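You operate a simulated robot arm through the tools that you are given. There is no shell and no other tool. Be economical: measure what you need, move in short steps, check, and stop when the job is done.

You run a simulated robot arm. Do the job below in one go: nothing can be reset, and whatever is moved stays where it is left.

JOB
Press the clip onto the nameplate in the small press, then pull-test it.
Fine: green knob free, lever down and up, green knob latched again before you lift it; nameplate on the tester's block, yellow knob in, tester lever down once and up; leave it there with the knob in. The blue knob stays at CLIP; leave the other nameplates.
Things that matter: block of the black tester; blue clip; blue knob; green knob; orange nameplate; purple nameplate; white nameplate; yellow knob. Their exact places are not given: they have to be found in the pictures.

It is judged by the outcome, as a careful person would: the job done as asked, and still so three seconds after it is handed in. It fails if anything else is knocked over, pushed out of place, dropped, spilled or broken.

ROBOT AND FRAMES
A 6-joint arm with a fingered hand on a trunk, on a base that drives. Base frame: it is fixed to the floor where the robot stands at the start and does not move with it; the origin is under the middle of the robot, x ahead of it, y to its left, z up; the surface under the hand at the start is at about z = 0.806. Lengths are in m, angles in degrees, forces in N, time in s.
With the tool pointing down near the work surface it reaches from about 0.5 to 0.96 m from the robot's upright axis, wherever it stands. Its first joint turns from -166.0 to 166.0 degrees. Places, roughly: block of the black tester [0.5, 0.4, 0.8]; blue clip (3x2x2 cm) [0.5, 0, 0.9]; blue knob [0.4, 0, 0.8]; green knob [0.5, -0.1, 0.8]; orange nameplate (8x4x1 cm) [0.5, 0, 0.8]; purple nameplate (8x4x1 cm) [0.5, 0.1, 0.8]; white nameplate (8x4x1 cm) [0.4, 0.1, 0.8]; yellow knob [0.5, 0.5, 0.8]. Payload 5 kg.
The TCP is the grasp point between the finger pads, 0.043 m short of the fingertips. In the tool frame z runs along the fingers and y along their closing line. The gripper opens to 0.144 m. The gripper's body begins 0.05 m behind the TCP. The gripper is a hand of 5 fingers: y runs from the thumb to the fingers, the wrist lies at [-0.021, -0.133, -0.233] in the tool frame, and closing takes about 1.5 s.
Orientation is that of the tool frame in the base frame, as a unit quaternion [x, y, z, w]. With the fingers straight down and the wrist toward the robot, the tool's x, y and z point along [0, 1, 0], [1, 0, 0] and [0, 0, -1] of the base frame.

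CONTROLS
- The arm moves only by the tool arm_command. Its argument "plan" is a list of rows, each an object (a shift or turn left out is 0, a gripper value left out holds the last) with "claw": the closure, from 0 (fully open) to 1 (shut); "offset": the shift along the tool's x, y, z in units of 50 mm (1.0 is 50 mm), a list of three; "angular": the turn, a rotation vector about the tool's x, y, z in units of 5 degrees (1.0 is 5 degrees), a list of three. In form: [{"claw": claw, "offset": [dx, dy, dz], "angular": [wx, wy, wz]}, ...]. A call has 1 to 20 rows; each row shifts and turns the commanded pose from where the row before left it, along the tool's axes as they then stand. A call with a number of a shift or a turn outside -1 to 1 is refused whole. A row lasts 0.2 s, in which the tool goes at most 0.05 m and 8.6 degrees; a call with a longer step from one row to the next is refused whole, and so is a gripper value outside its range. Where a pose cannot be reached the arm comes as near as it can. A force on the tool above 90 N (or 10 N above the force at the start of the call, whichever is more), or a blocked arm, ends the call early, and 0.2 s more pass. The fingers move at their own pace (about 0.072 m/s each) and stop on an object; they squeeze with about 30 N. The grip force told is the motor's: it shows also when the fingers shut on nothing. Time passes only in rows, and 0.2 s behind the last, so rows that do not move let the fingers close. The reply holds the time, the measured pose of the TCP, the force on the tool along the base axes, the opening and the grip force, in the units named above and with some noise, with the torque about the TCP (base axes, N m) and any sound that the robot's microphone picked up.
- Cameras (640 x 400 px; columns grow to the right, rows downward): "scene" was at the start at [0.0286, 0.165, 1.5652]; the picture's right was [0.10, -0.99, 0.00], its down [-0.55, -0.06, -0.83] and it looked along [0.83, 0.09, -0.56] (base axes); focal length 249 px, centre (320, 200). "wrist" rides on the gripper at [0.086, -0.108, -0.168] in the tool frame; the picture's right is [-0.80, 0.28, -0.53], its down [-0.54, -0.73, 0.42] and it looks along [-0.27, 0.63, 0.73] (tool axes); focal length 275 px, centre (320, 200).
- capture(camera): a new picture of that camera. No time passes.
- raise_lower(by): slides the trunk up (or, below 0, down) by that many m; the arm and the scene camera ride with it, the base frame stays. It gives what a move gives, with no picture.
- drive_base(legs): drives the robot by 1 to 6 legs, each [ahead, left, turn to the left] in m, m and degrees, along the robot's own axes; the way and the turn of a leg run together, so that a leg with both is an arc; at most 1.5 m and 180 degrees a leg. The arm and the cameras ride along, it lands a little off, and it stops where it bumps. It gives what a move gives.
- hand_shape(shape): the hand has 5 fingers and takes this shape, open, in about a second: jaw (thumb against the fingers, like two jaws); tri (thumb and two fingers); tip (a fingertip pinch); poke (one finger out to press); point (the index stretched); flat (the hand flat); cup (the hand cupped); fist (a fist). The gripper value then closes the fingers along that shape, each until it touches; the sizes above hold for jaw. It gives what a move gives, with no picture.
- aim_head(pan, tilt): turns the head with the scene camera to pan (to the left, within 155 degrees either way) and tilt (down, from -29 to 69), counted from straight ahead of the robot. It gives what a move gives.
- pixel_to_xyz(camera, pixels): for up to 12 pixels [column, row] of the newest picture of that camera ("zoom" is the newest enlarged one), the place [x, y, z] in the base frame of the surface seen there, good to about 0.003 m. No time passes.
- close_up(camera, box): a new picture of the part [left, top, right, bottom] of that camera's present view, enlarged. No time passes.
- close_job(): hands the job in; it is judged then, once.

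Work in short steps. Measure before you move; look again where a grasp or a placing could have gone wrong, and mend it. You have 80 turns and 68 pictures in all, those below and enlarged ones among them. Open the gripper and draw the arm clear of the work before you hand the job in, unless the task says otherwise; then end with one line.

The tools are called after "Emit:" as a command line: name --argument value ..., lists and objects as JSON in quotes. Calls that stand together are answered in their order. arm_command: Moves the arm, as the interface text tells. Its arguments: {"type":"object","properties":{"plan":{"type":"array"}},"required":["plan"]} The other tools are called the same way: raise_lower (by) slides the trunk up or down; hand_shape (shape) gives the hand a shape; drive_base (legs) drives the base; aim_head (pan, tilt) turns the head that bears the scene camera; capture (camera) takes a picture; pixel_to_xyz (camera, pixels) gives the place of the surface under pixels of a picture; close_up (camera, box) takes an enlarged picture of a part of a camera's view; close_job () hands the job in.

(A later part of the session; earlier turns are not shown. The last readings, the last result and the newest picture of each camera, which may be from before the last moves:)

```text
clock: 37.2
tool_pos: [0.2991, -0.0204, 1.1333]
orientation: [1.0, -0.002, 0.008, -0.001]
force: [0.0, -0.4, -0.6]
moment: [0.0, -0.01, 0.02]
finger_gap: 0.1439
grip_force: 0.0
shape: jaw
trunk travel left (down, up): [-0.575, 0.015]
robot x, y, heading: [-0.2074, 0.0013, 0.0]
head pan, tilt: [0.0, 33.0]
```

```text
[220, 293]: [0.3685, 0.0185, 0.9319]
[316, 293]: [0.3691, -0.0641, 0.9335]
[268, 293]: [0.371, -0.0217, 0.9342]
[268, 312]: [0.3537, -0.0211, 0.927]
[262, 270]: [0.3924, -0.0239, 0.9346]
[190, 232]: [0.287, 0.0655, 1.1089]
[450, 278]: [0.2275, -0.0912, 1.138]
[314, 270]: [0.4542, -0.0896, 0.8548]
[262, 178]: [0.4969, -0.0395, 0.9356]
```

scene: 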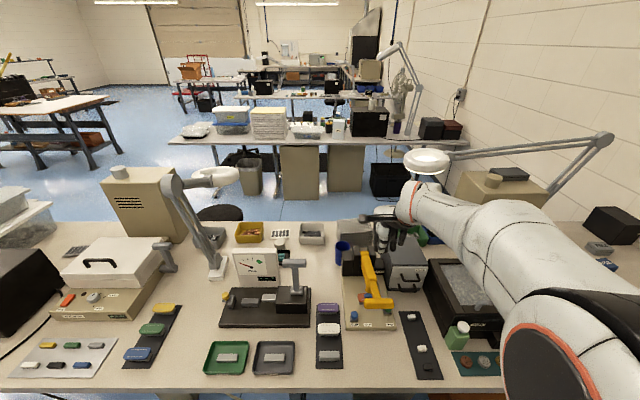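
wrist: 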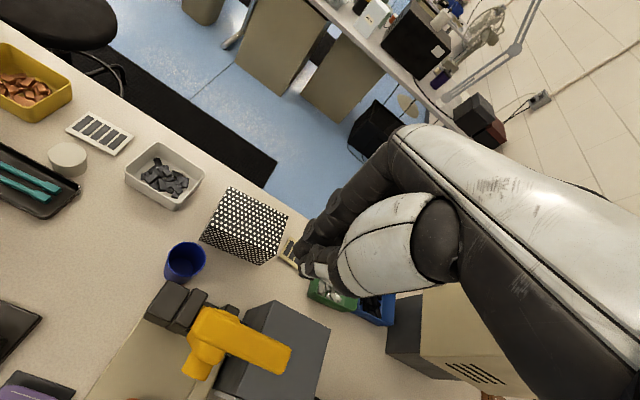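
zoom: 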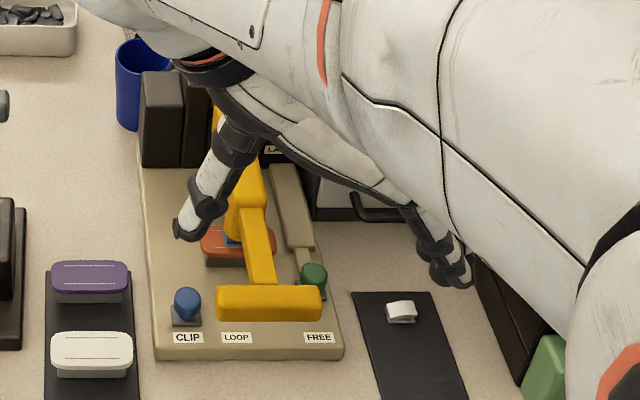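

Bar centre is (0.368, -0.022, 0.917). I'll move over it, descend around its ends and close.

Emit:
arm_command --plan '[{"offset": [0.73, 0, 0]}, {"offset": [0.73, 0.04, 0]}, {"offset": [0, 0, 0.9]}, {"offset": [0, 0, 0.9]}, {"offset": [0, 0, 0.9]}, {"offset": [0, 0, 0.9]}, {"offset": [0, 0, 0.6]}, {"claw": 1}, {"claw": 1}, {"claw": 1}, {"claw": 1}, {"claw": 1}]'

Emit:
close_up --camera "scene" --box '[325, 220, 445, 320]'

Emit:
capture --camera "wrist"

```text
clock: 39.8
tool_pos: [0.3746, -0.0209, 0.9245]
orientation: [1.0, -0.002, 0.007, -0.002]
force: [0.4, 4.0, -2.6]
moment: [-0.41, 0.06, 0.19]
finger_gap: 0.0648
grip_force: 30.1
shape: jaw
trunk travel left (down, up): [-0.575, 0.015]
robot x, y, heading: [-0.2006, -0.0023, -0.4]
head pan, tilt: [0.0, 33.0]
```

```text
4.00 times, centred on (385, 270) of scene
```

zoom: 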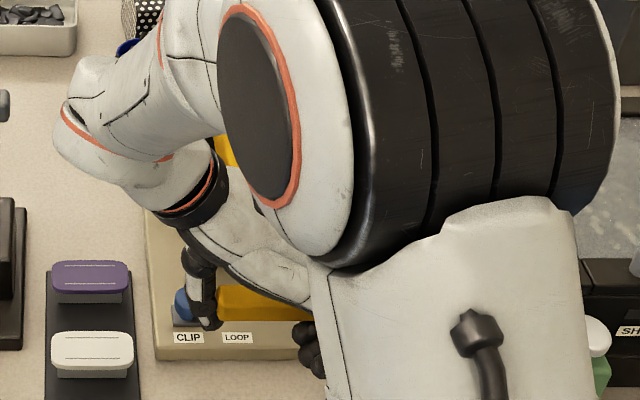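

```text
30 pictures are left
```

wrist: 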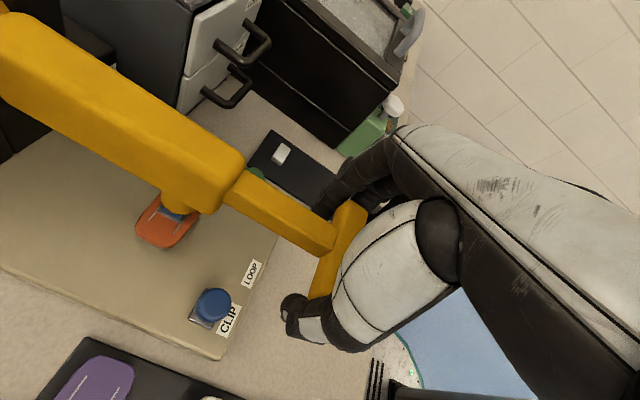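

The bar ends are gripped (gap 0.065, wrist view shows the thumb at its near end). I'll lift along the arc at half speed.

Emit:
arm_command --plan '[{"offset": [0.008, 0, -0.452]}, {"offset": [0.008, 0, -0.452]}, {"offset": [0.087, 0, -0.445]}, {"offset": [0.087, 0, -0.445]}, {"offset": [0.162, 0, -0.423]}, {"offset": [0.162, 0, -0.423]}, {"offset": [0.234, 0, -0.388]}, {"offset": [0.234, 0, -0.388]}]'

Emit:
capture --camera "wrist"

```text
clock: 41.6
tool_pos: [0.4246, -0.0208, 1.0939]
orientation: [1.0, -0.002, 0.006, -0.002]
force: [24.7, 11.4, -22.9]
moment: [-0.15, 0.05, 0.64]
finger_gap: 0.0626
grip_force: 29.8
shape: jaw
trunk travel left (down, up): [-0.575, 0.015]
robot x, y, heading: [-0.1989, -0.0003, -0.2]
head pan, tilt: [0.0, 33.0]
```

```text
29 pictures are left
```

wrist: 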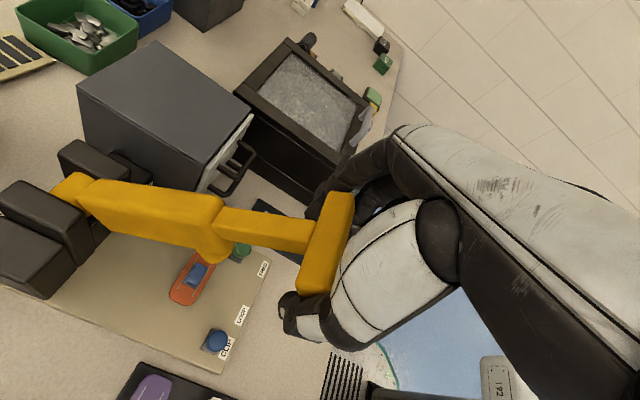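

It's lifting well. A 30 N radial pull shows my arc is slightly too wide, so I'll shift a little inward and continue.

Emit:
arm_command --plan '[{"offset": [0.38, 0, -0.28]}, {"offset": [0.32, 0, -0.32]}, {"offset": [0.352, 0, -0.27]}, {"offset": [0.352, 0, -0.27]}, {"offset": [0.396, 0, -0.2]}, {"offset": [0.396, 0, -0.2]}]'

Emit:
capture --camera "wrist"

```text
clock: 43.0
tool_pos: [0.5316, -0.0214, 1.1718]
orientation: [1.0, -0.002, 0.006, -0.001]
force: [8.2, 10.9, -20.2]
moment: [0.3, 0.22, 0.4]
finger_gap: 0.0612
grip_force: 30.3
shape: jaw
trunk travel left (down, up): [-0.575, 0.015]
robot x, y, heading: [-0.2059, -0.0022, -0.0]
head pan, tilt: [0.0, 33.0]
```

```text
28 pictures are left
```

wrist: 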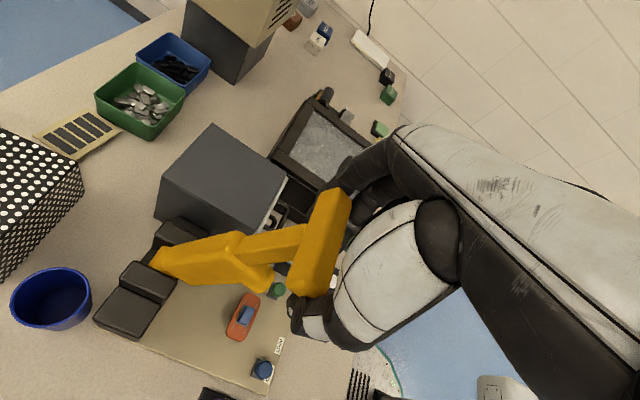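

Nearly upright. I'll carry on to the back stop.

Emit:
arm_command --plan '[{"offset": [0.43, 0, -0.12]}, {"offset": [0.43, 0, -0.11]}, {"offset": [0.3, 0, -0.04]}, {"offset": [0.15, 0, -0.02]}, {"offset": [0, 0, 0]}]'

Emit:
capture --camera "wrist"

```text
clock: 44.2
tool_pos: [0.5878, -0.0218, 1.1871]
orientation: [1.0, -0.004, 0.004, -0.004]
force: [-57.8, 9.7, -32.4]
moment: [-1.14, -0.2, 0.0]
finger_gap: 0.0616
grip_force: 29.9
shape: jaw
trunk travel left (down, up): [-0.575, 0.015]
robot x, y, heading: [-0.2044, -0.0008, -0.3]
head pan, tilt: [0.0, 33.0]
```

```text
27 pictures are left
```

wrist: 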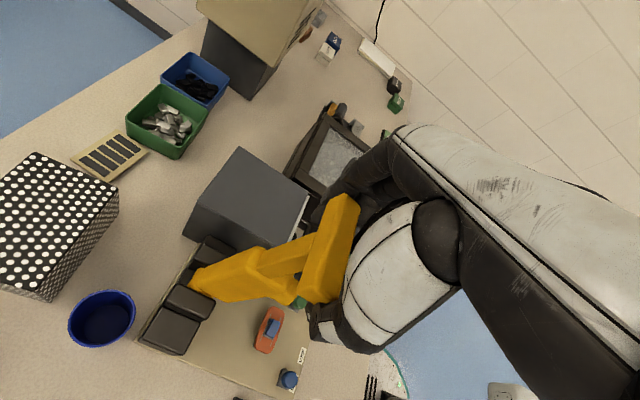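

The lever is against its back stop (58 N). I'll relax slightly, open and lift off, then check that it stays up.

Emit:
arm_command --plan '[{"offset": [-0.1, 0, 0.05]}, {"claw": 0}, {"claw": 0}, {"claw": 0}, {"claw": 0}, {"claw": 0}, {"offset": [0, 0, -0.7]}, {"offset": [0, 0, -0.9]}, {"offset": [0, 0, -0.5]}]'

Emit:
close_up --camera "scene" --box '[315, 180, 435, 310]'

```text
clock: 46.2
tool_pos: [0.5683, -0.0103, 1.2572]
orientation: [1.0, -0.002, 0.009, -0.002]
force: [-0.4, -0.2, -0.1]
moment: [-0.04, -0.03, 0.02]
finger_gap: 0.1439
grip_force: 0.0
shape: jaw
out of reach, approached as far as the arm can: row 7, 8, 9
trunk travel left (down, up): [-0.575, 0.015]
robot x, y, heading: [-0.2025, -0.0004, -0.3]
head pan, tilt: [0.0, 33.0]
```

```text
3.08 times, centred on (375, 245) of scene
```

zoom: 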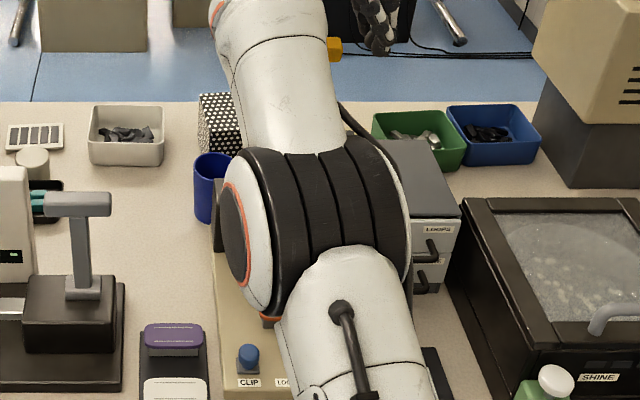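

I'll draw the hand back toward the robot, yaw back to the normal heading and look.

Emit:
arm_command --plan '[{"offset": [-0.6, 0, -0.6]}, {"offset": [-0.8, 0, -0.4]}, {"offset": [-0.9, 0, 0]}, {"offset": [-0.9, 0, 0], "angular": [0, 0, -1]}, {"angular": [0, 0, -1]}, {"angular": [0, 0, -1]}, {"angular": [0, 0, -1]}, {"angular": [0, 0, -1]}, {"angular": [0, 0, -1]}, {"angular": [0, 0, -1]}, {"angular": [0, 0, -1]}, {"angular": [0, 0, -1]}, {"angular": [0, 0, -1]}, {"angular": [0, 0, -1]}, {"angular": [0, 0, -1]}, {"angular": [0, 0, -1]}, {"angular": [0, 0, -1]}, {"angular": [0, 0, -1]}, {"angular": [0, 0, -1]}, {"angular": [0, 0, -1]}]'

Emit:
hand_shape --shape "tip"

Emit:
close_up --camera "scene" --box '[315, 180, 435, 310]'

```text
clock: 50.4
tool_pos: [0.4062, -0.0103, 1.3032]
orientation: [0.738, 0.675, 0.008, 0.004]
force: [0.1, 0.7, 0.0]
moment: [0.01, 0.02, 0.01]
finger_gap: 0.1437
grip_force: 0.1
shape: jaw
trunk travel left (down, up): [-0.575, 0.015]
robot x, y, heading: [-0.2022, -0.0017, -0.2]
head pan, tilt: [0.0, 33.0]
```

```text
clock: 51.3
tool_pos: [0.4076, -0.0101, 1.3035]
orientation: [0.739, 0.674, 0.008, 0.004]
force: [1.4, 0.0, -0.7]
moment: [0.0, -0.01, -0.02]
finger_gap: 0.1439
grip_force: 0.0
shape: tip
trunk travel left (down, up): [-0.575, 0.015]
robot x, y, heading: [-0.2014, -0.0014, 0.2]
head pan, tilt: [0.0, 33.0]
```

```text
3.08 times, centred on (375, 245) of scene
```

zoom: 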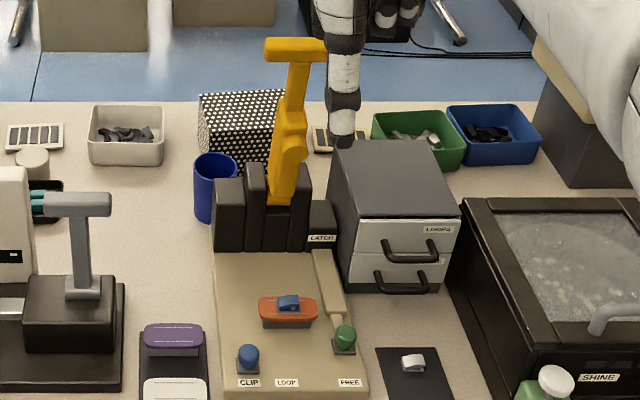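

The lever stands up and the nameplate is still in place. I'll check whether the clip is now pressed and where the green knob is.

Emit:
close_up --camera "scene" --box '[345, 270, 395, 310]'

Emit:
pixel_to_xyz --camera "zoom" --pixels '[[270, 110], [300, 105], [250, 120], [330, 120], [285, 160]]'

```text
10.00 times, centred on (370, 290) of scene
```

zoom: 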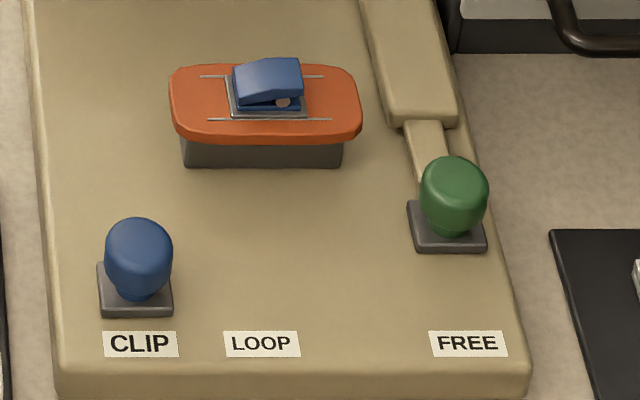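

```text
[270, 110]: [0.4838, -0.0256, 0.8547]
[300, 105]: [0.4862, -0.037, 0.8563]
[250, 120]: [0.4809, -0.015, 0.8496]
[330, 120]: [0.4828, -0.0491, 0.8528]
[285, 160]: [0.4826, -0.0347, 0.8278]
```

The clip now sits on a seated base, so it's pressed. Next I re-latch the green knob: pinch closed, come down on its near side at x≈0.40, and push it forward (+x).

Emit:
arm_command --plan '[{"claw": 1, "angular": [0, 0, -1]}, {"offset": [-0.81, -0.07, 0]}, {"offset": [-0.81, -0.07, 0]}, {"offset": [0, 0, 1]}, {"offset": [0, 0, 1]}, {"offset": [0, 0, 1]}, {"offset": [0, 0, 1]}, {"offset": [0, 0, 1]}, {"offset": [0, 0, 1]}, {"offset": [0, 0, 1]}, {"offset": [0, 0, 0.6]}]'

Emit:
capture --camera "wrist"

Emit:
close_up --camera "scene" --box '[345, 255, 415, 310]'

```text
clock: 53.7
tool_pos: [0.4052, -0.091, 0.923]
orientation: [0.705, 0.709, 0.003, 0.006]
force: [2.0, -0.7, 1.3]
moment: [0.13, 0.14, -0.01]
finger_gap: 0.0
grip_force: 29.6
shape: tip
trunk travel left (down, up): [-0.575, 0.015]
robot x, y, heading: [-0.2029, -0.0014, 0.1]
head pan, tilt: [0.0, 33.0]
```

```text
23 pictures are left
```

wrist: 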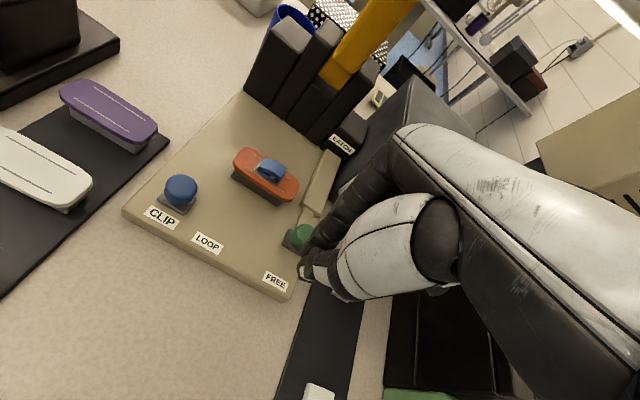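

```text
7.27 times, centred on (380, 282) of scene
```

zoom: 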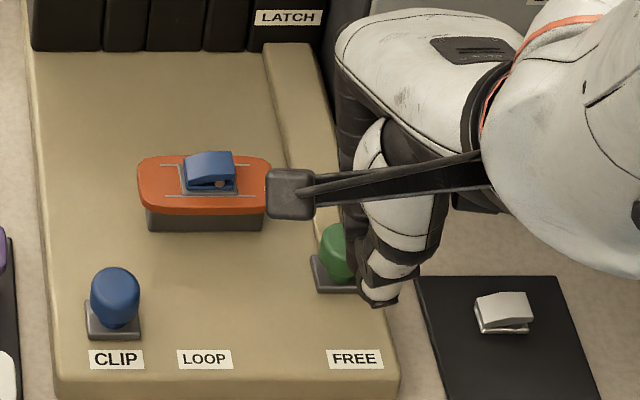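

Emit:
arm_command --plan '[{"offset": [0, -0.1, 0.43]}, {"offset": [0, 0, 0.42]}, {"offset": [0, 0, 0]}]'

Emit:
close_up --camera "wrist" --box '[200, 150, 400, 300]'

```text
clock: 54.5
tool_pos: [0.4012, -0.0882, 0.8806]
orientation: [0.708, 0.706, 0.007, 0.005]
force: [0.8, 0.3, -1.2]
moment: [0.02, -0.01, 0.0]
finger_gap: 0.0
grip_force: 30.2
shape: tip
trunk travel left (down, up): [-0.575, 0.015]
robot x, y, heading: [-0.2015, 0.0019, -0.0]
head pan, tilt: [0.0, 33.0]
```

```text
2.67 times, centred on (300, 225) of wrist
```

zoom: 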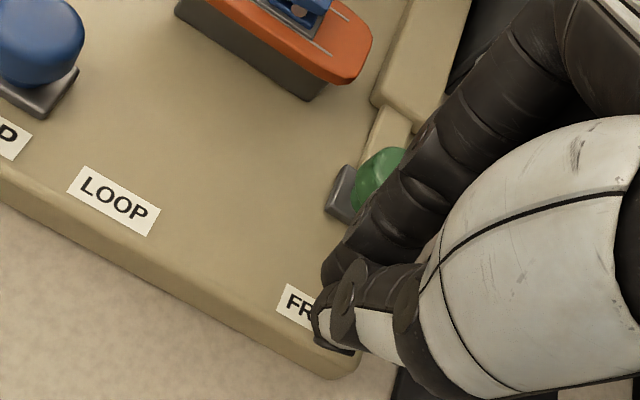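

The fingers are just in front of the knob. I push forward in small steps until it stops.

Emit:
arm_command --plan '[{"offset": [0, 0.2, 0]}, {"offset": [0, 0.2, 0]}, {"offset": [0, 0.2, 0]}, {"offset": [0, 0.14, 0]}, {"offset": [0, 0, 0]}]'

Emit:
close_up --camera "wrist" --box '[200, 150, 400, 300]'

```text
clock: 55.7
tool_pos: [0.4388, -0.0899, 0.882]
orientation: [0.708, 0.706, 0.008, 0.004]
force: [0.1, 0.4, 0.5]
moment: [0.02, -0.02, 0.0]
finger_gap: 0.0
grip_force: 29.6
shape: tip
trunk travel left (down, up): [-0.575, 0.015]
robot x, y, heading: [-0.2046, 0.0011, 0.0]
head pan, tilt: [0.0, 33.0]
```

```text
2.67 times, centred on (300, 225) of wrist
```

zoom: 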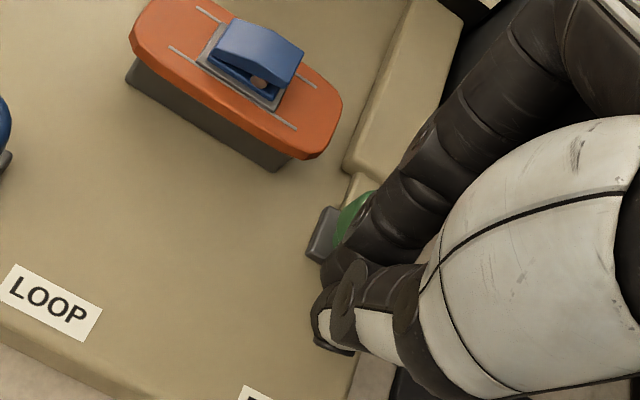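

Emit:
arm_command --plan '[{"offset": [0, 0.1, 0]}, {"offset": [0, 0.1, 0]}, {"offset": [0, 0.1, 0]}, {"offset": [0, 0, 0]}]'

Emit:
close_up --camera "wrist" --box '[200, 150, 400, 300]'

```text
clock: 56.7
tool_pos: [0.4515, -0.0904, 0.8812]
orientation: [0.708, 0.706, 0.005, 0.003]
force: [-13.6, 1.3, -1.3]
moment: [0.02, 0.4, 0.03]
finger_gap: 0.0
grip_force: 30.0
shape: tip
trunk travel left (down, up): [-0.575, 0.015]
robot x, y, heading: [-0.1965, -0.0024, -0.1]
head pan, tilt: [0.0, 33.0]
```

```text
2.67 times, centred on (300, 225) of wrist
```

zoom: 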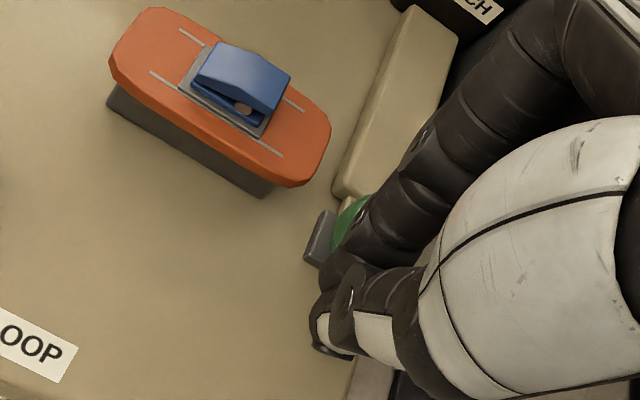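

Emit:
arm_command --plan '[{"offset": [0, 0.1, 0]}, {"offset": [0, 0.08, 0]}, {"offset": [0, 0, 0]}]'

```text
clock: 57.5
tool_pos: [0.4584, -0.0907, 0.8829]
orientation: [0.708, 0.706, 0.006, 0.003]
force: [-34.9, 0.2, 1.7]
moment: [0.0, 0.96, 0.01]
finger_gap: 0.0001
grip_force: 29.7
shape: tip
trunk travel left (down, up): [-0.575, 0.015]
robot x, y, heading: [-0.2029, 0.0004, -0.4]
head pan, tilt: [0.0, 33.0]
```

The force rose to 35 N, so it's at its end stop. I'll back off, rise and check the knob position.

Emit:
arm_command --plan '[{"offset": [0, -0.5, 0]}, {"offset": [0, -0.3, -0.6]}, {"offset": [0, 0, -1]}, {"offset": [0, 0, -1]}, {"offset": [0, 0, -1]}, {"offset": [0, 0, -1]}, {"offset": [0, -0.9, 0]}, {"offset": [0, -0.9, 0]}, {"claw": 0}]'

Emit:
close_up --camera "scene" --box '[345, 255, 415, 310]'

Emit:
pixel_to_xyz --camera "zoom" --pixels '[[335, 210], [210, 165], [150, 170], [260, 175], [150, 195], [265, 200], [205, 220], [205, 195]]'

```text
clock: 59.5
tool_pos: [0.3292, -0.0899, 1.1105]
orientation: [0.708, 0.706, 0.006, 0.004]
force: [-0.1, 0.1, -0.8]
moment: [-0.03, 0.01, -0.02]
finger_gap: 0.1419
grip_force: 0.1
shape: tip
trunk travel left (down, up): [-0.575, 0.015]
robot x, y, heading: [-0.2055, -0.0001, -0.1]
head pan, tilt: [0.0, 33.0]
```

```text
7.27 times, centred on (380, 282) of scene
```

zoom: 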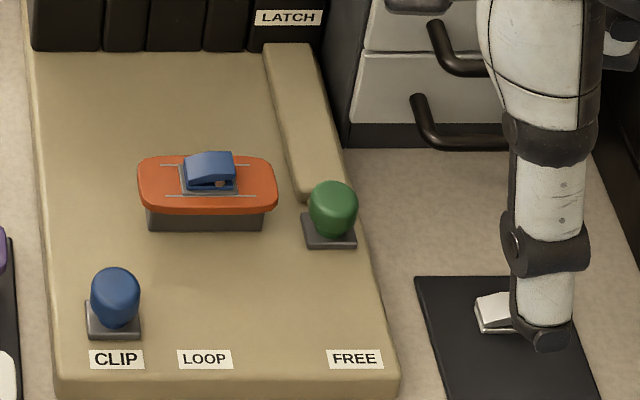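

```text
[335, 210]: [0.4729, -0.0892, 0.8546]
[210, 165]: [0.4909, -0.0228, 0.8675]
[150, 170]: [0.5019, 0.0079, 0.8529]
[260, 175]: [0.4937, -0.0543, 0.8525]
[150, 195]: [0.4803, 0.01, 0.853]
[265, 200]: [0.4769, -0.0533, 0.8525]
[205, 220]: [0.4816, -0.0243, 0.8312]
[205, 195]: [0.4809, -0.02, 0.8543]
```

The green knob is latched again (x≈0.473, rod hidden). Now I'll look closely at the tester to see where the nameplate goes.

Emit:
close_up --camera "scene" --box '[205, 240, 325, 335]'

Emit:
pixel_to_xyz --camera "zoom" --pixels '[[85, 235], [100, 270], [165, 262], [195, 262], [180, 280], [225, 253], [255, 253], [260, 268], [340, 100], [130, 320], [250, 320], [340, 250]]'

```text
4.21 times, centred on (265, 288) of scene
```

zoom: 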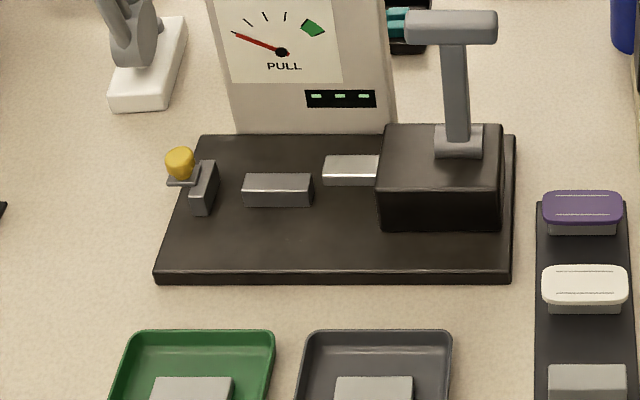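

```text
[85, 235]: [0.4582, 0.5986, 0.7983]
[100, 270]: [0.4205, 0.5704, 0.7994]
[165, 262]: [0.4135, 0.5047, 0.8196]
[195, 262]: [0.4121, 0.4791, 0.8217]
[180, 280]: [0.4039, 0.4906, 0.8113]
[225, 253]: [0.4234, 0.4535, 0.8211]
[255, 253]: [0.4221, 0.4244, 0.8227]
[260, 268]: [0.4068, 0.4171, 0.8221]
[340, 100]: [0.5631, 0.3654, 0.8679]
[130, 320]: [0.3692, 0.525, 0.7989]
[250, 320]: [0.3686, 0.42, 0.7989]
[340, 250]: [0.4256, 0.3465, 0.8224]
```

Emit:
pixel_to_xyz --camera "zoom" --pixels '[[180, 160], [183, 182], [203, 185], [208, 165], [250, 180], [307, 180], [278, 178], [278, 198], [330, 162], [370, 162], [350, 178], [440, 175]]'

Emit:
close_up --camera "scene" --box '[230, 265, 310, 305]'

```text
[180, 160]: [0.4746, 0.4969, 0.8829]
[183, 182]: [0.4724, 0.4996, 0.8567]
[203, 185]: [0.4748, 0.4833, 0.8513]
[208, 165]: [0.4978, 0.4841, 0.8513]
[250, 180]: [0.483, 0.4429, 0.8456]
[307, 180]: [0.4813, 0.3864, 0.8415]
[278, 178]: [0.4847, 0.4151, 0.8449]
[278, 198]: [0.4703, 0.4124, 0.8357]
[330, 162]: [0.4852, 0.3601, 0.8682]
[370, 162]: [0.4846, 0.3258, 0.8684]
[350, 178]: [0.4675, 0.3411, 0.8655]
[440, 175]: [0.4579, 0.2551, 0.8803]
```

```text
8.00 times, centred on (270, 285) of scene
```

zoom: 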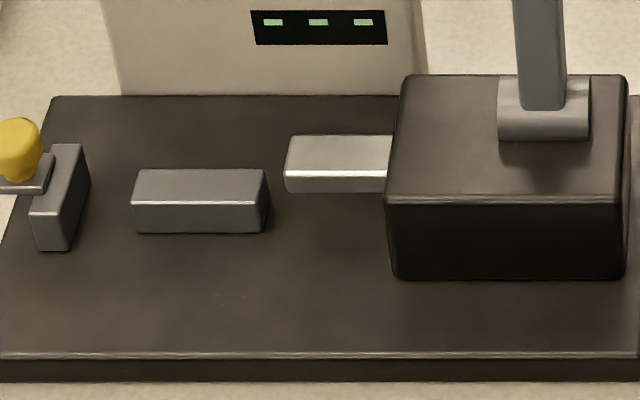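

The tester block spans y 0.386–0.445, top z 0.845, centre about (0.483, 0.415). I'll take the three-finger shape for the nameplate, and measure the block edges and dial panel.

Emit:
pixel_to_xyz --camera "zoom" --pixels '[[200, 173], [200, 202], [136, 190], [262, 190], [200, 215], [300, 160], [75, 200], [30, 165], [250, 60], [380, 150]]'

Emit:
hand_shape --shape "tri"

Emit:
arm_command --plan '[{"claw": 0.5}, {"claw": 0.5}, {"claw": 0.5}, {"claw": 0.5}, {"offset": [0, 0, -0.8]}]'

Emit:
capture --camera "scene"

```text
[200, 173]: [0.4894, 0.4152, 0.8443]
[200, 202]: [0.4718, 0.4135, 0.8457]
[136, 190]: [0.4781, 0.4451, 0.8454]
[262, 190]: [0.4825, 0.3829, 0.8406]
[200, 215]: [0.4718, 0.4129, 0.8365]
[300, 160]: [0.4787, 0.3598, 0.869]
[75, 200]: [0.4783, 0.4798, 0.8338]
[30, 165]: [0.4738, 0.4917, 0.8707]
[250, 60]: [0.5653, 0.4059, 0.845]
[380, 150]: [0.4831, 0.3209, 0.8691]
```

```text
clock: 60.4
tool_pos: [0.3302, -0.0899, 1.1105]
orientation: [0.708, 0.706, 0.007, 0.004]
force: [0.1, 0.0, -0.1]
moment: [-0.01, 0.0, 0.05]
finger_gap: 0.1436
grip_force: 0.0
shape: tri
trunk travel left (down, up): [-0.575, 0.015]
robot x, y, heading: [-0.2043, -0.001, -0.0]
head pan, tilt: [0.0, 33.0]
```

```text
clock: 61.6
tool_pos: [0.3275, -0.0895, 1.1511]
orientation: [0.708, 0.706, 0.008, 0.004]
force: [0.2, 0.5, 0.1]
moment: [0.0, 0.01, -0.01]
finger_gap: 0.0724
grip_force: 0.0
shape: tri
trunk travel left (down, up): [-0.575, 0.015]
robot x, y, heading: [-0.2013, 0.0025, -0.0]
head pan, tilt: [0.0, 33.0]
```

```text
15 pictures are left
```

scene: 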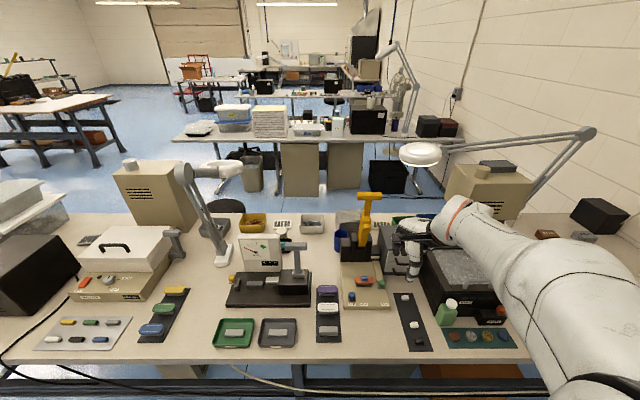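

I have 15 pictures left, so I'll be sparing. I tilt 15°, move over the nameplate (centre 0.490, -0.025) at z≈1.0, and check with the wrist camera.

Emit:
arm_command --plan '[{"angular": [-1, 0, 0]}, {"angular": [-1, 0, 0]}, {"angular": [-1, 0, 0]}, {"offset": [0.258, 0.442, 0.744]}, {"offset": [0.258, 0.442, 0.744]}, {"offset": [0.258, 0.442, 0.744]}, {"offset": [0.258, 0.442, 0.744]}, {"offset": [0.258, 0.442, 0.744]}, {"offset": [0, -0.26, 0.966]}, {"offset": [0, 0, 0]}]'

Emit:
close_up --camera "wrist" --box '[180, 120, 420, 340]'

```text
clock: 63.8
tool_pos: [0.4888, -0.0307, 0.9564]
orientation: [0.7, 0.701, 0.101, 0.09]
force: [0.3, -0.9, -0.3]
moment: [-0.02, 0.02, 0.02]
finger_gap: 0.0718
grip_force: 0.1
shape: tri
out of reach, approached as far as the arm can: row 9
trunk travel left (down, up): [-0.575, 0.015]
robot x, y, heading: [-0.2056, 0.001, -0.1]
head pan, tilt: [0.0, 33.0]
```

```text
1.82 times, centred on (300, 230) of wrist
```

zoom: 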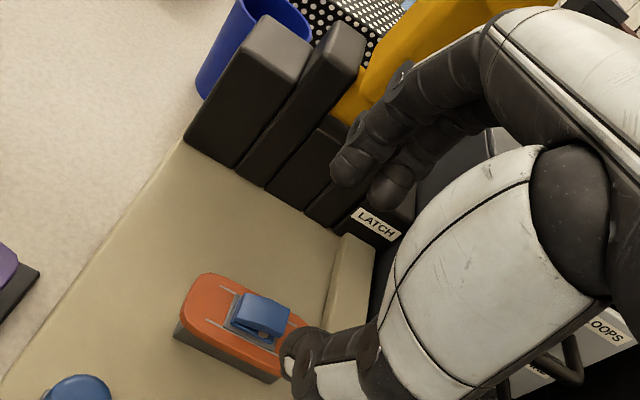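

Emit:
pixel_to_xyz --camera "zoom" --pixels '[[290, 355], [305, 345], [330, 375], [345, 170], [385, 190], [262, 310], [200, 285], [285, 340], [240, 365]]'

```text
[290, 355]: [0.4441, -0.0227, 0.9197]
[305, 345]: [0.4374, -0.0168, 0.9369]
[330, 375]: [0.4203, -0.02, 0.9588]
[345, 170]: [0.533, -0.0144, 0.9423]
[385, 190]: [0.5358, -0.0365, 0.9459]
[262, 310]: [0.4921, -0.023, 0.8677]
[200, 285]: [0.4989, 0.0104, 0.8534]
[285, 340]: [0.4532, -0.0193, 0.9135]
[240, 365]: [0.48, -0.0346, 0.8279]
```

Thumb (y≈-0.03) and the two fingers straddle the plate; I need 6 mm more in y. Then I'll lower straight down with the trunk.

Emit:
arm_command --plan '[{"offset": [0.11, -0.04, 0]}, {"offset": [0, 0, 0]}]'

Emit:
raise_lower --by -0.07

```text
clock: 64.4
tool_pos: [0.4884, -0.0321, 0.9568]
orientation: [0.7, 0.701, 0.101, 0.092]
force: [-0.3, -0.1, 0.0]
moment: [-0.01, 0.0, -0.01]
finger_gap: 0.072
grip_force: 0.0
shape: tri
out of reach, approached as far as the arm can: row 1
trunk travel left (down, up): [-0.575, 0.015]
robot x, y, heading: [-0.2036, -0.0002, 0.1]
head pan, tilt: [0.0, 33.0]
```

```text
clock: 65.4
tool_pos: [0.4885, -0.0315, 0.8865]
orientation: [0.7, 0.701, 0.101, 0.092]
force: [0.4, -0.3, 0.5]
moment: [-0.03, -0.02, 0.01]
finger_gap: 0.0725
grip_force: 0.1
shape: tri
trunk travel left (down, up): [-0.505, 0.085]
robot x, y, heading: [-0.2025, 0.0034, 0.1]
head pan, tilt: [0.0, 33.0]
```

The y-shift didn't take (arm at a limit). I'll retry it here and descend the last centimetre.

Emit:
arm_command --plan '[{"offset": [0.13, -0.06, 0]}, {"offset": [0, 0, 0]}]'

Emit:
raise_lower --by -0.01

Emit:
close_up --camera "wrist" --box '[180, 120, 420, 340]'

```text
clock: 66.0
tool_pos: [0.4856, -0.0245, 0.887]
orientation: [0.699, 0.702, 0.102, 0.088]
force: [0.5, 0.6, 0.5]
moment: [0.02, -0.03, -0.02]
finger_gap: 0.0719
grip_force: 0.1
shape: tri
trunk travel left (down, up): [-0.505, 0.085]
robot x, y, heading: [-0.2016, 0.0004, -0.1]
head pan, tilt: [0.0, 33.0]
```

```text
clock: 66.6
tool_pos: [0.4855, -0.0253, 0.8776]
orientation: [0.7, 0.701, 0.104, 0.09]
force: [-3.9, -0.3, 12.5]
moment: [0.09, 0.67, 0.04]
finger_gap: 0.0722
grip_force: 0.1
shape: tri
trunk travel left (down, up): [-0.495, 0.095]
robot x, y, heading: [-0.2027, -0.0002, 0.0]
head pan, tilt: [0.0, 33.0]
```

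```text
1.82 times, centred on (300, 230) of wrist
```

zoom: 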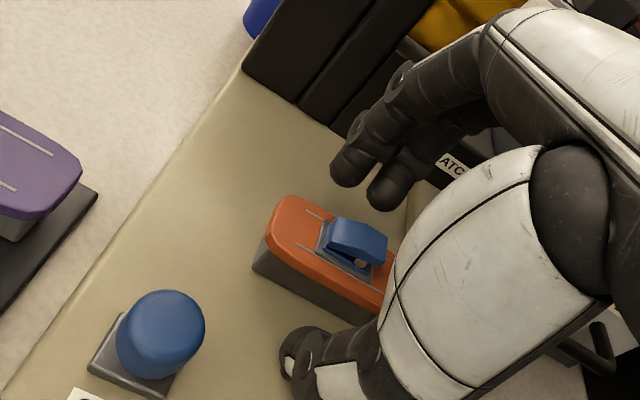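

The thumb just touches the platform. I'll raise 4 mm and close on the plate.

Emit:
arm_command --plan '[{"offset": [0, 0.02, -0.08]}, {"claw": 1}, {"claw": 1}, {"claw": 1}, {"claw": 1}, {"claw": 1}, {"claw": 1}]'

Emit:
close_up --camera "wrist" --box '[180, 120, 420, 340]'

```text
clock: 68.2
tool_pos: [0.4825, -0.0262, 0.88]
orientation: [0.699, 0.702, 0.101, 0.089]
force: [-18.7, -1.4, 2.7]
moment: [-0.07, 0.54, -0.03]
finger_gap: 0.0218
grip_force: 30.0
shape: tri
trunk travel left (down, up): [-0.495, 0.095]
robot x, y, heading: [-0.2026, 0.0023, 0.1]
head pan, tilt: [0.0, 33.0]
```

```text
1.82 times, centred on (300, 230) of wrist
```

zoom: 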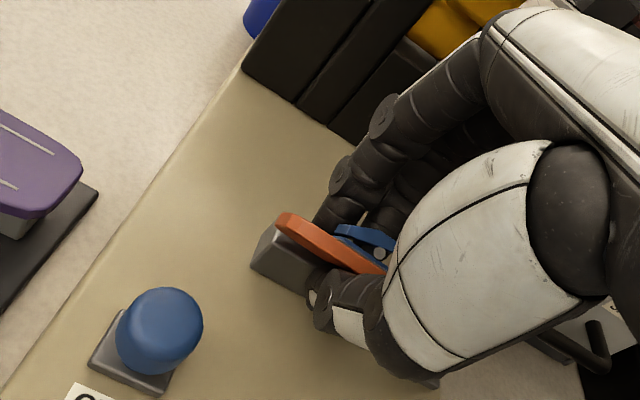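

The plate has tipped in the grip: the thumb slipped under its near edge. I'll open gently so it settles back, and look.

Emit:
arm_command --plan '[{"claw": 0.75}, {"claw": 0.7}, {"claw": 0.65}, {"claw": 0.6}, {"claw": 0.5}, {"claw": 0.5}]'

Emit:
close_up --camera "wrist" --box '[180, 120, 420, 340]'

```text
clock: 69.6
tool_pos: [0.4847, -0.0249, 0.8809]
orientation: [0.699, 0.702, 0.101, 0.088]
force: [-0.6, -0.2, 0.1]
moment: [-0.01, -0.02, -0.03]
finger_gap: 0.072
grip_force: 0.0
shape: tri
trunk travel left (down, up): [-0.495, 0.095]
robot x, y, heading: [-0.203, -0.0022, -0.0]
head pan, tilt: [0.0, 33.0]
```

```text
1.82 times, centred on (300, 230) of wrist
```

zoom: 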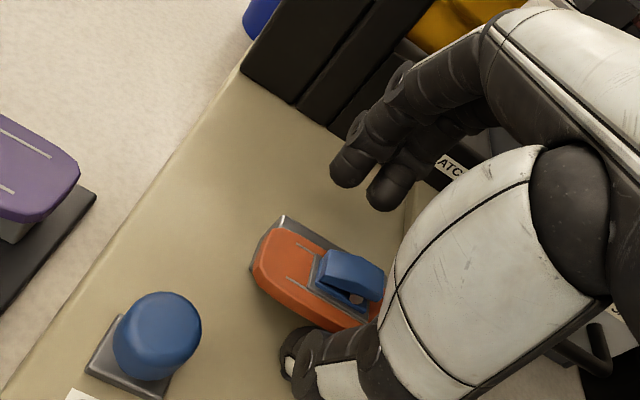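

Emit:
pixel_to_xyz --camera "zoom" --pixels '[[282, 237], [262, 270], [320, 315], [300, 260], [350, 258], [355, 285], [290, 225], [340, 310], [330, 330], [300, 285], [365, 315]]'

```text
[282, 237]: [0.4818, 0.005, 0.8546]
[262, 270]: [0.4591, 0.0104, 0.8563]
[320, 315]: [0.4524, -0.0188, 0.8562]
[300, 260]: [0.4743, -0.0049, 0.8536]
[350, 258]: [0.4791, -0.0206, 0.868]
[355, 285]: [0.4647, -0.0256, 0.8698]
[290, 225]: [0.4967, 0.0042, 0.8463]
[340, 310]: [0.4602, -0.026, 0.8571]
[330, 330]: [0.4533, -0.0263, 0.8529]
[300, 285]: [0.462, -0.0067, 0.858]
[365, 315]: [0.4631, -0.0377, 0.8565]
```

The plate settled nearly level (z 0.854–0.857) but 2 cm toward the robot, partly resting on the thumb. The tilt made the pads lift it. I'll push it back onto its pedestal with the thumb.

Emit:
arm_command --plan '[{"offset": [0, 0.06, 0.045]}, {"offset": [0, 0.097, 0.026]}, {"offset": [0, 0.097, 0.026]}, {"offset": [0, 0.097, 0.026]}, {"offset": [0, 0, 0]}]'

Emit:
close_up --camera "wrist" --box '[180, 120, 420, 340]'

Emit:
pixel_to_xyz --camera "zoom" --pixels '[[282, 237], [262, 270], [320, 315], [300, 260], [350, 258], [290, 225], [300, 285]]'

```text
clock: 70.8
tool_pos: [0.5028, -0.0249, 0.8793]
orientation: [0.699, 0.703, 0.102, 0.088]
force: [0.0, -0.4, 0.1]
moment: [-0.03, 0.02, -0.01]
finger_gap: 0.0717
grip_force: 0.1
shape: tri
trunk travel left (down, up): [-0.495, 0.095]
robot x, y, heading: [-0.2029, 0.0004, -0.1]
head pan, tilt: [0.0, 33.0]
```

```text
1.82 times, centred on (300, 230) of wrist
```

zoom: 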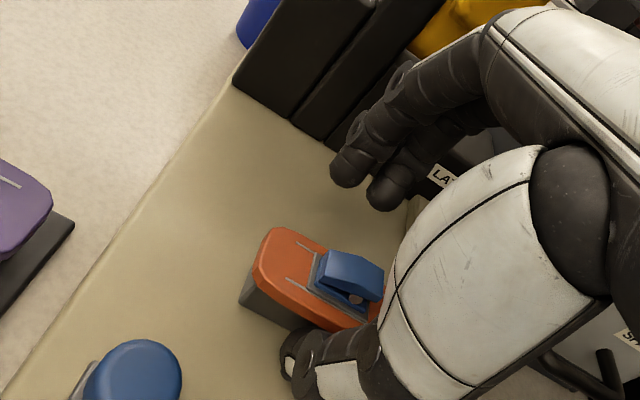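

```text
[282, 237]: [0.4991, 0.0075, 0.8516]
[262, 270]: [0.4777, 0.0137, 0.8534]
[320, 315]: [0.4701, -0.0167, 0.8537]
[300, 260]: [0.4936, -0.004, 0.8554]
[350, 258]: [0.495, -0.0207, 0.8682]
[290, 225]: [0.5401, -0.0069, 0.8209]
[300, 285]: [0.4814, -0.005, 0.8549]
```

The plate is back level on its pedestal at about (0.488, -0.023). I'll rise, take out the tilt so the pads close horizontally, and centre over it.

Emit:
arm_command --plan '[{"offset": [0, -0.1, 0]}, {"offset": [0, 0.234, -0.87]}, {"offset": [0, 0.234, -0.87]}, {"angular": [1, 0, 0]}, {"angular": [1, 0, 0]}, {"angular": [1, 0, 0]}, {"offset": [0, -0.2, 0]}, {"offset": [0, 0, 0]}]'

```text
clock: 72.6
tool_pos: [0.4888, -0.0165, 0.9669]
orientation: [0.695, 0.717, 0.05, 0.02]
force: [-0.1, 0.9, -0.4]
moment: [0.01, 0.0, -0.04]
finger_gap: 0.0723
grip_force: 0.0
shape: tri
out of reach, approached as far as the arm can: row 4, 5
trunk travel left (down, up): [-0.495, 0.095]
robot x, y, heading: [-0.2005, 0.0004, 0.3]
head pan, tilt: [0.0, 33.0]
```

The arm is near a joint limit here. I'll draw back and shift the base 0.1 m to the left, so the plate lies to the arm's right, where it worked before.

Emit:
arm_command --plan '[{"offset": [0, -0.5, -0.6]}, {"offset": [0, -0.9, 0]}, {"offset": [0, -0.9, 0]}, {"offset": [0, -0.7, 0]}, {"offset": [0, 0, 0]}]'

Emit:
drive_base --legs '[[0, 0.1, 0]]'

Emit:
arm_command --plan '[{"offset": [0, 0, 0]}]'

```text
clock: 73.8
tool_pos: [0.3354, -0.0216, 0.9824]
orientation: [0.695, 0.717, 0.05, 0.019]
force: [-0.8, -0.2, 1.0]
moment: [-0.02, -0.02, -0.02]
finger_gap: 0.0722
grip_force: 0.1
shape: tri
trunk travel left (down, up): [-0.495, 0.095]
robot x, y, heading: [-0.2036, 0.0005, -0.0]
head pan, tilt: [0.0, 33.0]
```

```text
clock: 75.0
tool_pos: [0.3358, 0.0764, 0.9834]
orientation: [0.695, 0.717, 0.05, 0.019]
force: [0.2, 0.5, 0.4]
moment: [-0.01, 0.0, 0.01]
finger_gap: 0.0719
grip_force: 0.0
shape: tri
trunk travel left (down, up): [-0.495, 0.095]
robot x, y, heading: [-0.2015, 0.101, -0.3]
head pan, tilt: [0.0, 33.0]
```

```text
clock: 75.4
tool_pos: [0.3366, 0.0776, 0.983]
orientation: [0.695, 0.717, 0.05, 0.019]
force: [-0.6, -0.4, 0.2]
moment: [0.03, 0.01, -0.01]
finger_gap: 0.0719
grip_force: 0.1
shape: tri
trunk travel left (down, up): [-0.495, 0.095]
robot x, y, heading: [-0.2007, 0.1011, -0.1]
head pan, tilt: [0.0, 33.0]
```

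Correcting the residual tilt (about 5.6°, -2.5°, 1.8°), then moving over the plate.

Emit:
arm_command --plan '[{"angular": [0.56, -0.25, 0.18]}, {"angular": [0.56, -0.25, 0.18]}, {"offset": [-0.5, 0.76, 0]}, {"offset": [-0.5, 0.76, 0]}, {"offset": [-0.5, 0.76, 0]}, {"offset": [-0.5, 0.76, 0]}, {"offset": [0, 0, 0.8]}, {"offset": [0, 0, 0.4]}, {"offset": [0, 0, 0]}]'

Emit:
close_up --camera "wrist" --box '[180, 120, 420, 340]'

Emit:
pixel_to_xyz --camera "zoom" --pixels '[[290, 355], [345, 170], [385, 195], [345, 185], [300, 340]]'

```text
clock: 77.4
tool_pos: [0.4888, -0.0233, 0.9232]
orientation: [0.707, 0.707, 0.0, -0.001]
force: [0.5, -0.4, -0.5]
moment: [-0.02, 0.03, -0.02]
finger_gap: 0.072
grip_force: 0.1
shape: tri
trunk travel left (down, up): [-0.495, 0.095]
robot x, y, heading: [-0.2059, 0.0958, 0.1]
head pan, tilt: [0.0, 33.0]
```

```text
1.82 times, centred on (300, 230) of wrist
```

zoom: 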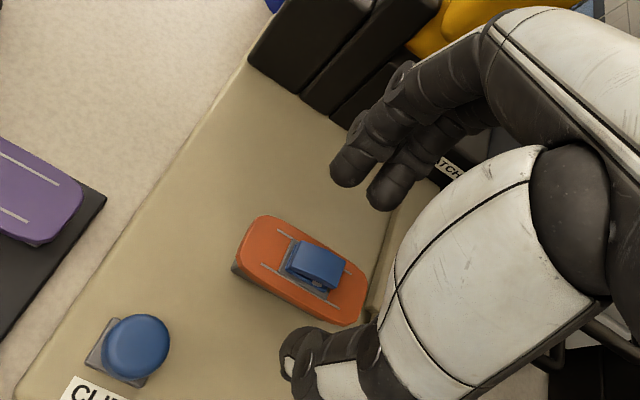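

```text
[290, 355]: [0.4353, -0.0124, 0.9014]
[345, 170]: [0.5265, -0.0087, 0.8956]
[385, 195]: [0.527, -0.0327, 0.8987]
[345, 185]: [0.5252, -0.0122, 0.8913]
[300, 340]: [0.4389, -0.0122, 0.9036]
```

The hand is vertical and aligned around the plate. I'll descend 5 cm and close.

Emit:
arm_command --plan '[{"offset": [0, 0, 0.6]}, {"offset": [0, 0, 0.44]}, {"offset": [0, 0, 0]}]'

Emit:
arm_command --plan '[{"claw": 1}, {"claw": 1}, {"claw": 1}, {"claw": 1}, {"claw": 1}, {"claw": 1}]'

Emit:
close_up --camera "wrist" --box '[180, 120, 420, 340]'

```text
clock: 78.2
tool_pos: [0.4876, -0.0235, 0.871]
orientation: [0.707, 0.707, 0.0, 0.0]
force: [0.5, -0.3, -0.7]
moment: [-0.03, 0.02, 0.01]
finger_gap: 0.0721
grip_force: 0.0
shape: tri
trunk travel left (down, up): [-0.495, 0.095]
robot x, y, heading: [-0.204, 0.0981, -0.1]
head pan, tilt: [0.0, 33.0]
```

```text
clock: 79.6
tool_pos: [0.4866, -0.0228, 0.8705]
orientation: [0.707, 0.707, -0.001, 0.001]
force: [7.5, -0.2, -2.6]
moment: [0.04, -0.26, -0.02]
finger_gap: 0.0247
grip_force: 30.0
shape: tri
trunk travel left (down, up): [-0.495, 0.095]
robot x, y, heading: [-0.2032, 0.098, -0.1]
head pan, tilt: [0.0, 33.0]
```

```text
1.82 times, centred on (300, 230) of wrist
```

zoom: 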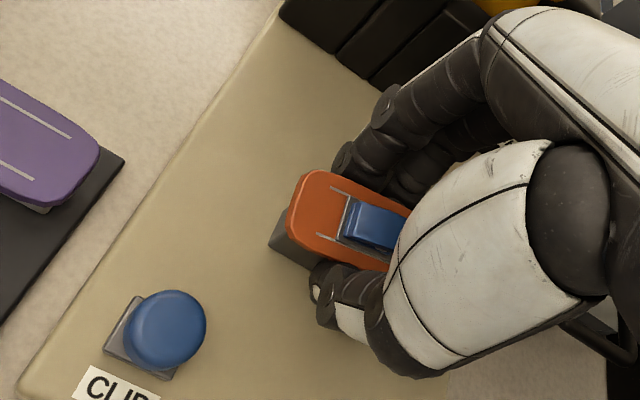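

The gap of 0.025 suggests the tips are under the plate's rim, cradling it around the pedestal. I'll hold that closure, lift 2 cm slowly and look.

Emit:
arm_command --plan '[{"claw": 0.86, "offset": [0, 0, -0.06]}, {"offset": [0, 0, -0.08]}, {"offset": [0, 0, -0.1]}, {"offset": [0, 0, -0.16]}, {"offset": [0, 0, 0]}]'

Emit:
close_up --camera "wrist" --box '[180, 120, 420, 340]'

Emit:
pixel_to_xyz --camera "zoom" --pixels '[[305, 185], [300, 225], [350, 250], [345, 185], [325, 205], [375, 215], [280, 240]]'

```text
clock: 80.8
tool_pos: [0.4884, -0.024, 0.891]
orientation: [0.707, 0.707, 0.0, 0.0]
force: [-0.5, 0.0, -0.7]
moment: [-0.06, 0.01, 0.01]
finger_gap: 0.0198
grip_force: 30.0
shape: tri
trunk travel left (down, up): [-0.495, 0.095]
robot x, y, heading: [-0.2011, 0.1001, -0.0]
head pan, tilt: [0.0, 33.0]
```

```text
1.82 times, centred on (300, 230) of wrist
```

zoom: 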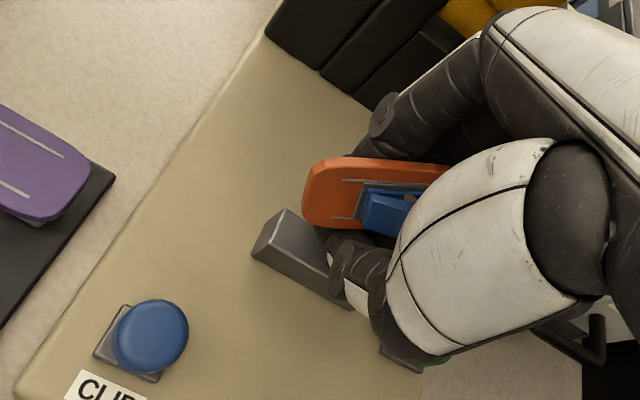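

```text
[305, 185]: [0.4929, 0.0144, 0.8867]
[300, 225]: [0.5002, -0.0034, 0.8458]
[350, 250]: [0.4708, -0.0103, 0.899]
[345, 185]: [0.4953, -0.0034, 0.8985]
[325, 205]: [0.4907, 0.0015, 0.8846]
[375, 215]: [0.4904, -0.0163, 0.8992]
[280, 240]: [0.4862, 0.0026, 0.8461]
```

The plate came up but tipped steeply in the grip. I'll measure its edges before laying it back on the pedestal.

Emit:
pixel_to_xyz --camera "zoom" --pixels '[[312, 218], [335, 224], [320, 162], [390, 162], [320, 190], [350, 208], [360, 170], [310, 170]]'

Emit:
close_up --camera "scene" --box '[300, 230, 440, 320]'

```text
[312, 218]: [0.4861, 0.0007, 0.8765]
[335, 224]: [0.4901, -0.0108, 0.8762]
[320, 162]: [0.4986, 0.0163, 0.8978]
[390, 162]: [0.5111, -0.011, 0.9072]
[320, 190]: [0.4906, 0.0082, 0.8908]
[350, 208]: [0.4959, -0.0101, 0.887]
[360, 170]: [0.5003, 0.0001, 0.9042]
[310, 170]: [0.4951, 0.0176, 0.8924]
```

```text
4.44 times, centred on (370, 275) of scene
```

zoom: 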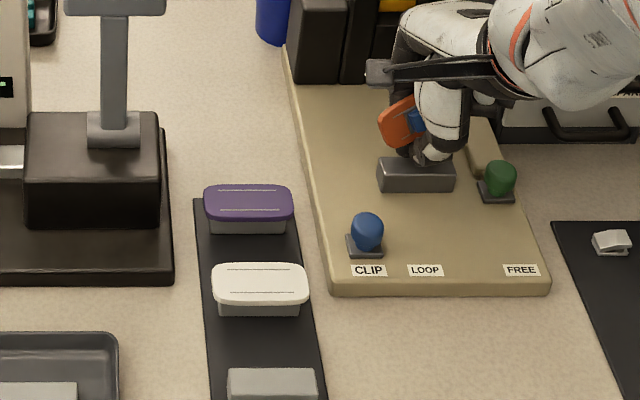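

I'll lower while opening gradually, so the fingers straddle the pedestal and fence the plate as it settles.

Emit:
arm_command --plan '[{"offset": [0, 0, 0.06]}, {"claw": 0.8}, {"claw": 0.76, "offset": [0, 0, 0.06]}, {"claw": 0.72, "offset": [0, 0, 0.08]}, {"claw": 0.68, "offset": [0, 0, 0.08]}, {"claw": 0.64}, {"claw": 0.6}, {"claw": 0.6}]'

Emit:
close_up --camera "wrist" --box '[180, 120, 420, 340]'

Emit:
pixel_to_xyz --camera "zoom" --pixels '[[305, 185], [300, 210], [300, 240], [325, 200], [345, 200], [350, 250], [330, 230], [375, 215], [275, 230], [370, 240]]'

```text
clock: 82.6
tool_pos: [0.4872, -0.0246, 0.8759]
orientation: [0.708, 0.707, 0.0, 0.0]
force: [-0.4, 0.3, -0.1]
moment: [0.03, 0.03, 0.04]
finger_gap: 0.0574
grip_force: 0.1
shape: tri
trunk travel left (down, up): [-0.495, 0.095]
robot x, y, heading: [-0.2033, 0.0959, -0.2]
head pan, tilt: [0.0, 33.0]
```

```text
1.82 times, centred on (300, 230) of wrist
```

zoom: 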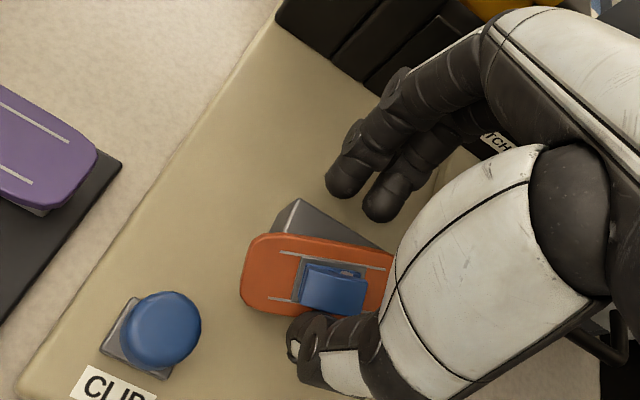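

```text
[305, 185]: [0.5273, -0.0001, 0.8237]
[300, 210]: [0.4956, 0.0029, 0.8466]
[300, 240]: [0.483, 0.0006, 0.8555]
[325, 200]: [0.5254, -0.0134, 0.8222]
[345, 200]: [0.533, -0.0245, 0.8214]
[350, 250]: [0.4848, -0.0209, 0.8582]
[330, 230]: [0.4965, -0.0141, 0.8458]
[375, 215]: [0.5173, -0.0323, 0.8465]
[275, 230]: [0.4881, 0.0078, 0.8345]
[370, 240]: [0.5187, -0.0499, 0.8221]
```

Five pictures are left, so I'll query more points of this view for the plate's exact pose.

Emit:
pixel_to_xyz --camera "zoom" --pixels '[[262, 240], [250, 260], [248, 290], [262, 305], [280, 275], [290, 310], [370, 255], [388, 262], [360, 308], [335, 290], [330, 270], [385, 285]]'

```text
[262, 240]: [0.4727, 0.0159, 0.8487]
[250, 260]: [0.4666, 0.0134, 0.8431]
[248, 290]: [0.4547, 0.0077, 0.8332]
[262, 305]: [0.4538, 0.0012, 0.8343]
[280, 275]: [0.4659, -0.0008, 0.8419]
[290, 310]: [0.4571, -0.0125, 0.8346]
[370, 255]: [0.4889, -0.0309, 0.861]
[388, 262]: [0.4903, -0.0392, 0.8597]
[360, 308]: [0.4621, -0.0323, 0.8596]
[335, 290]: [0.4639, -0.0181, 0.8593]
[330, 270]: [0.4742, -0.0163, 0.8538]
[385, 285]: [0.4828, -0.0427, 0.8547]
```

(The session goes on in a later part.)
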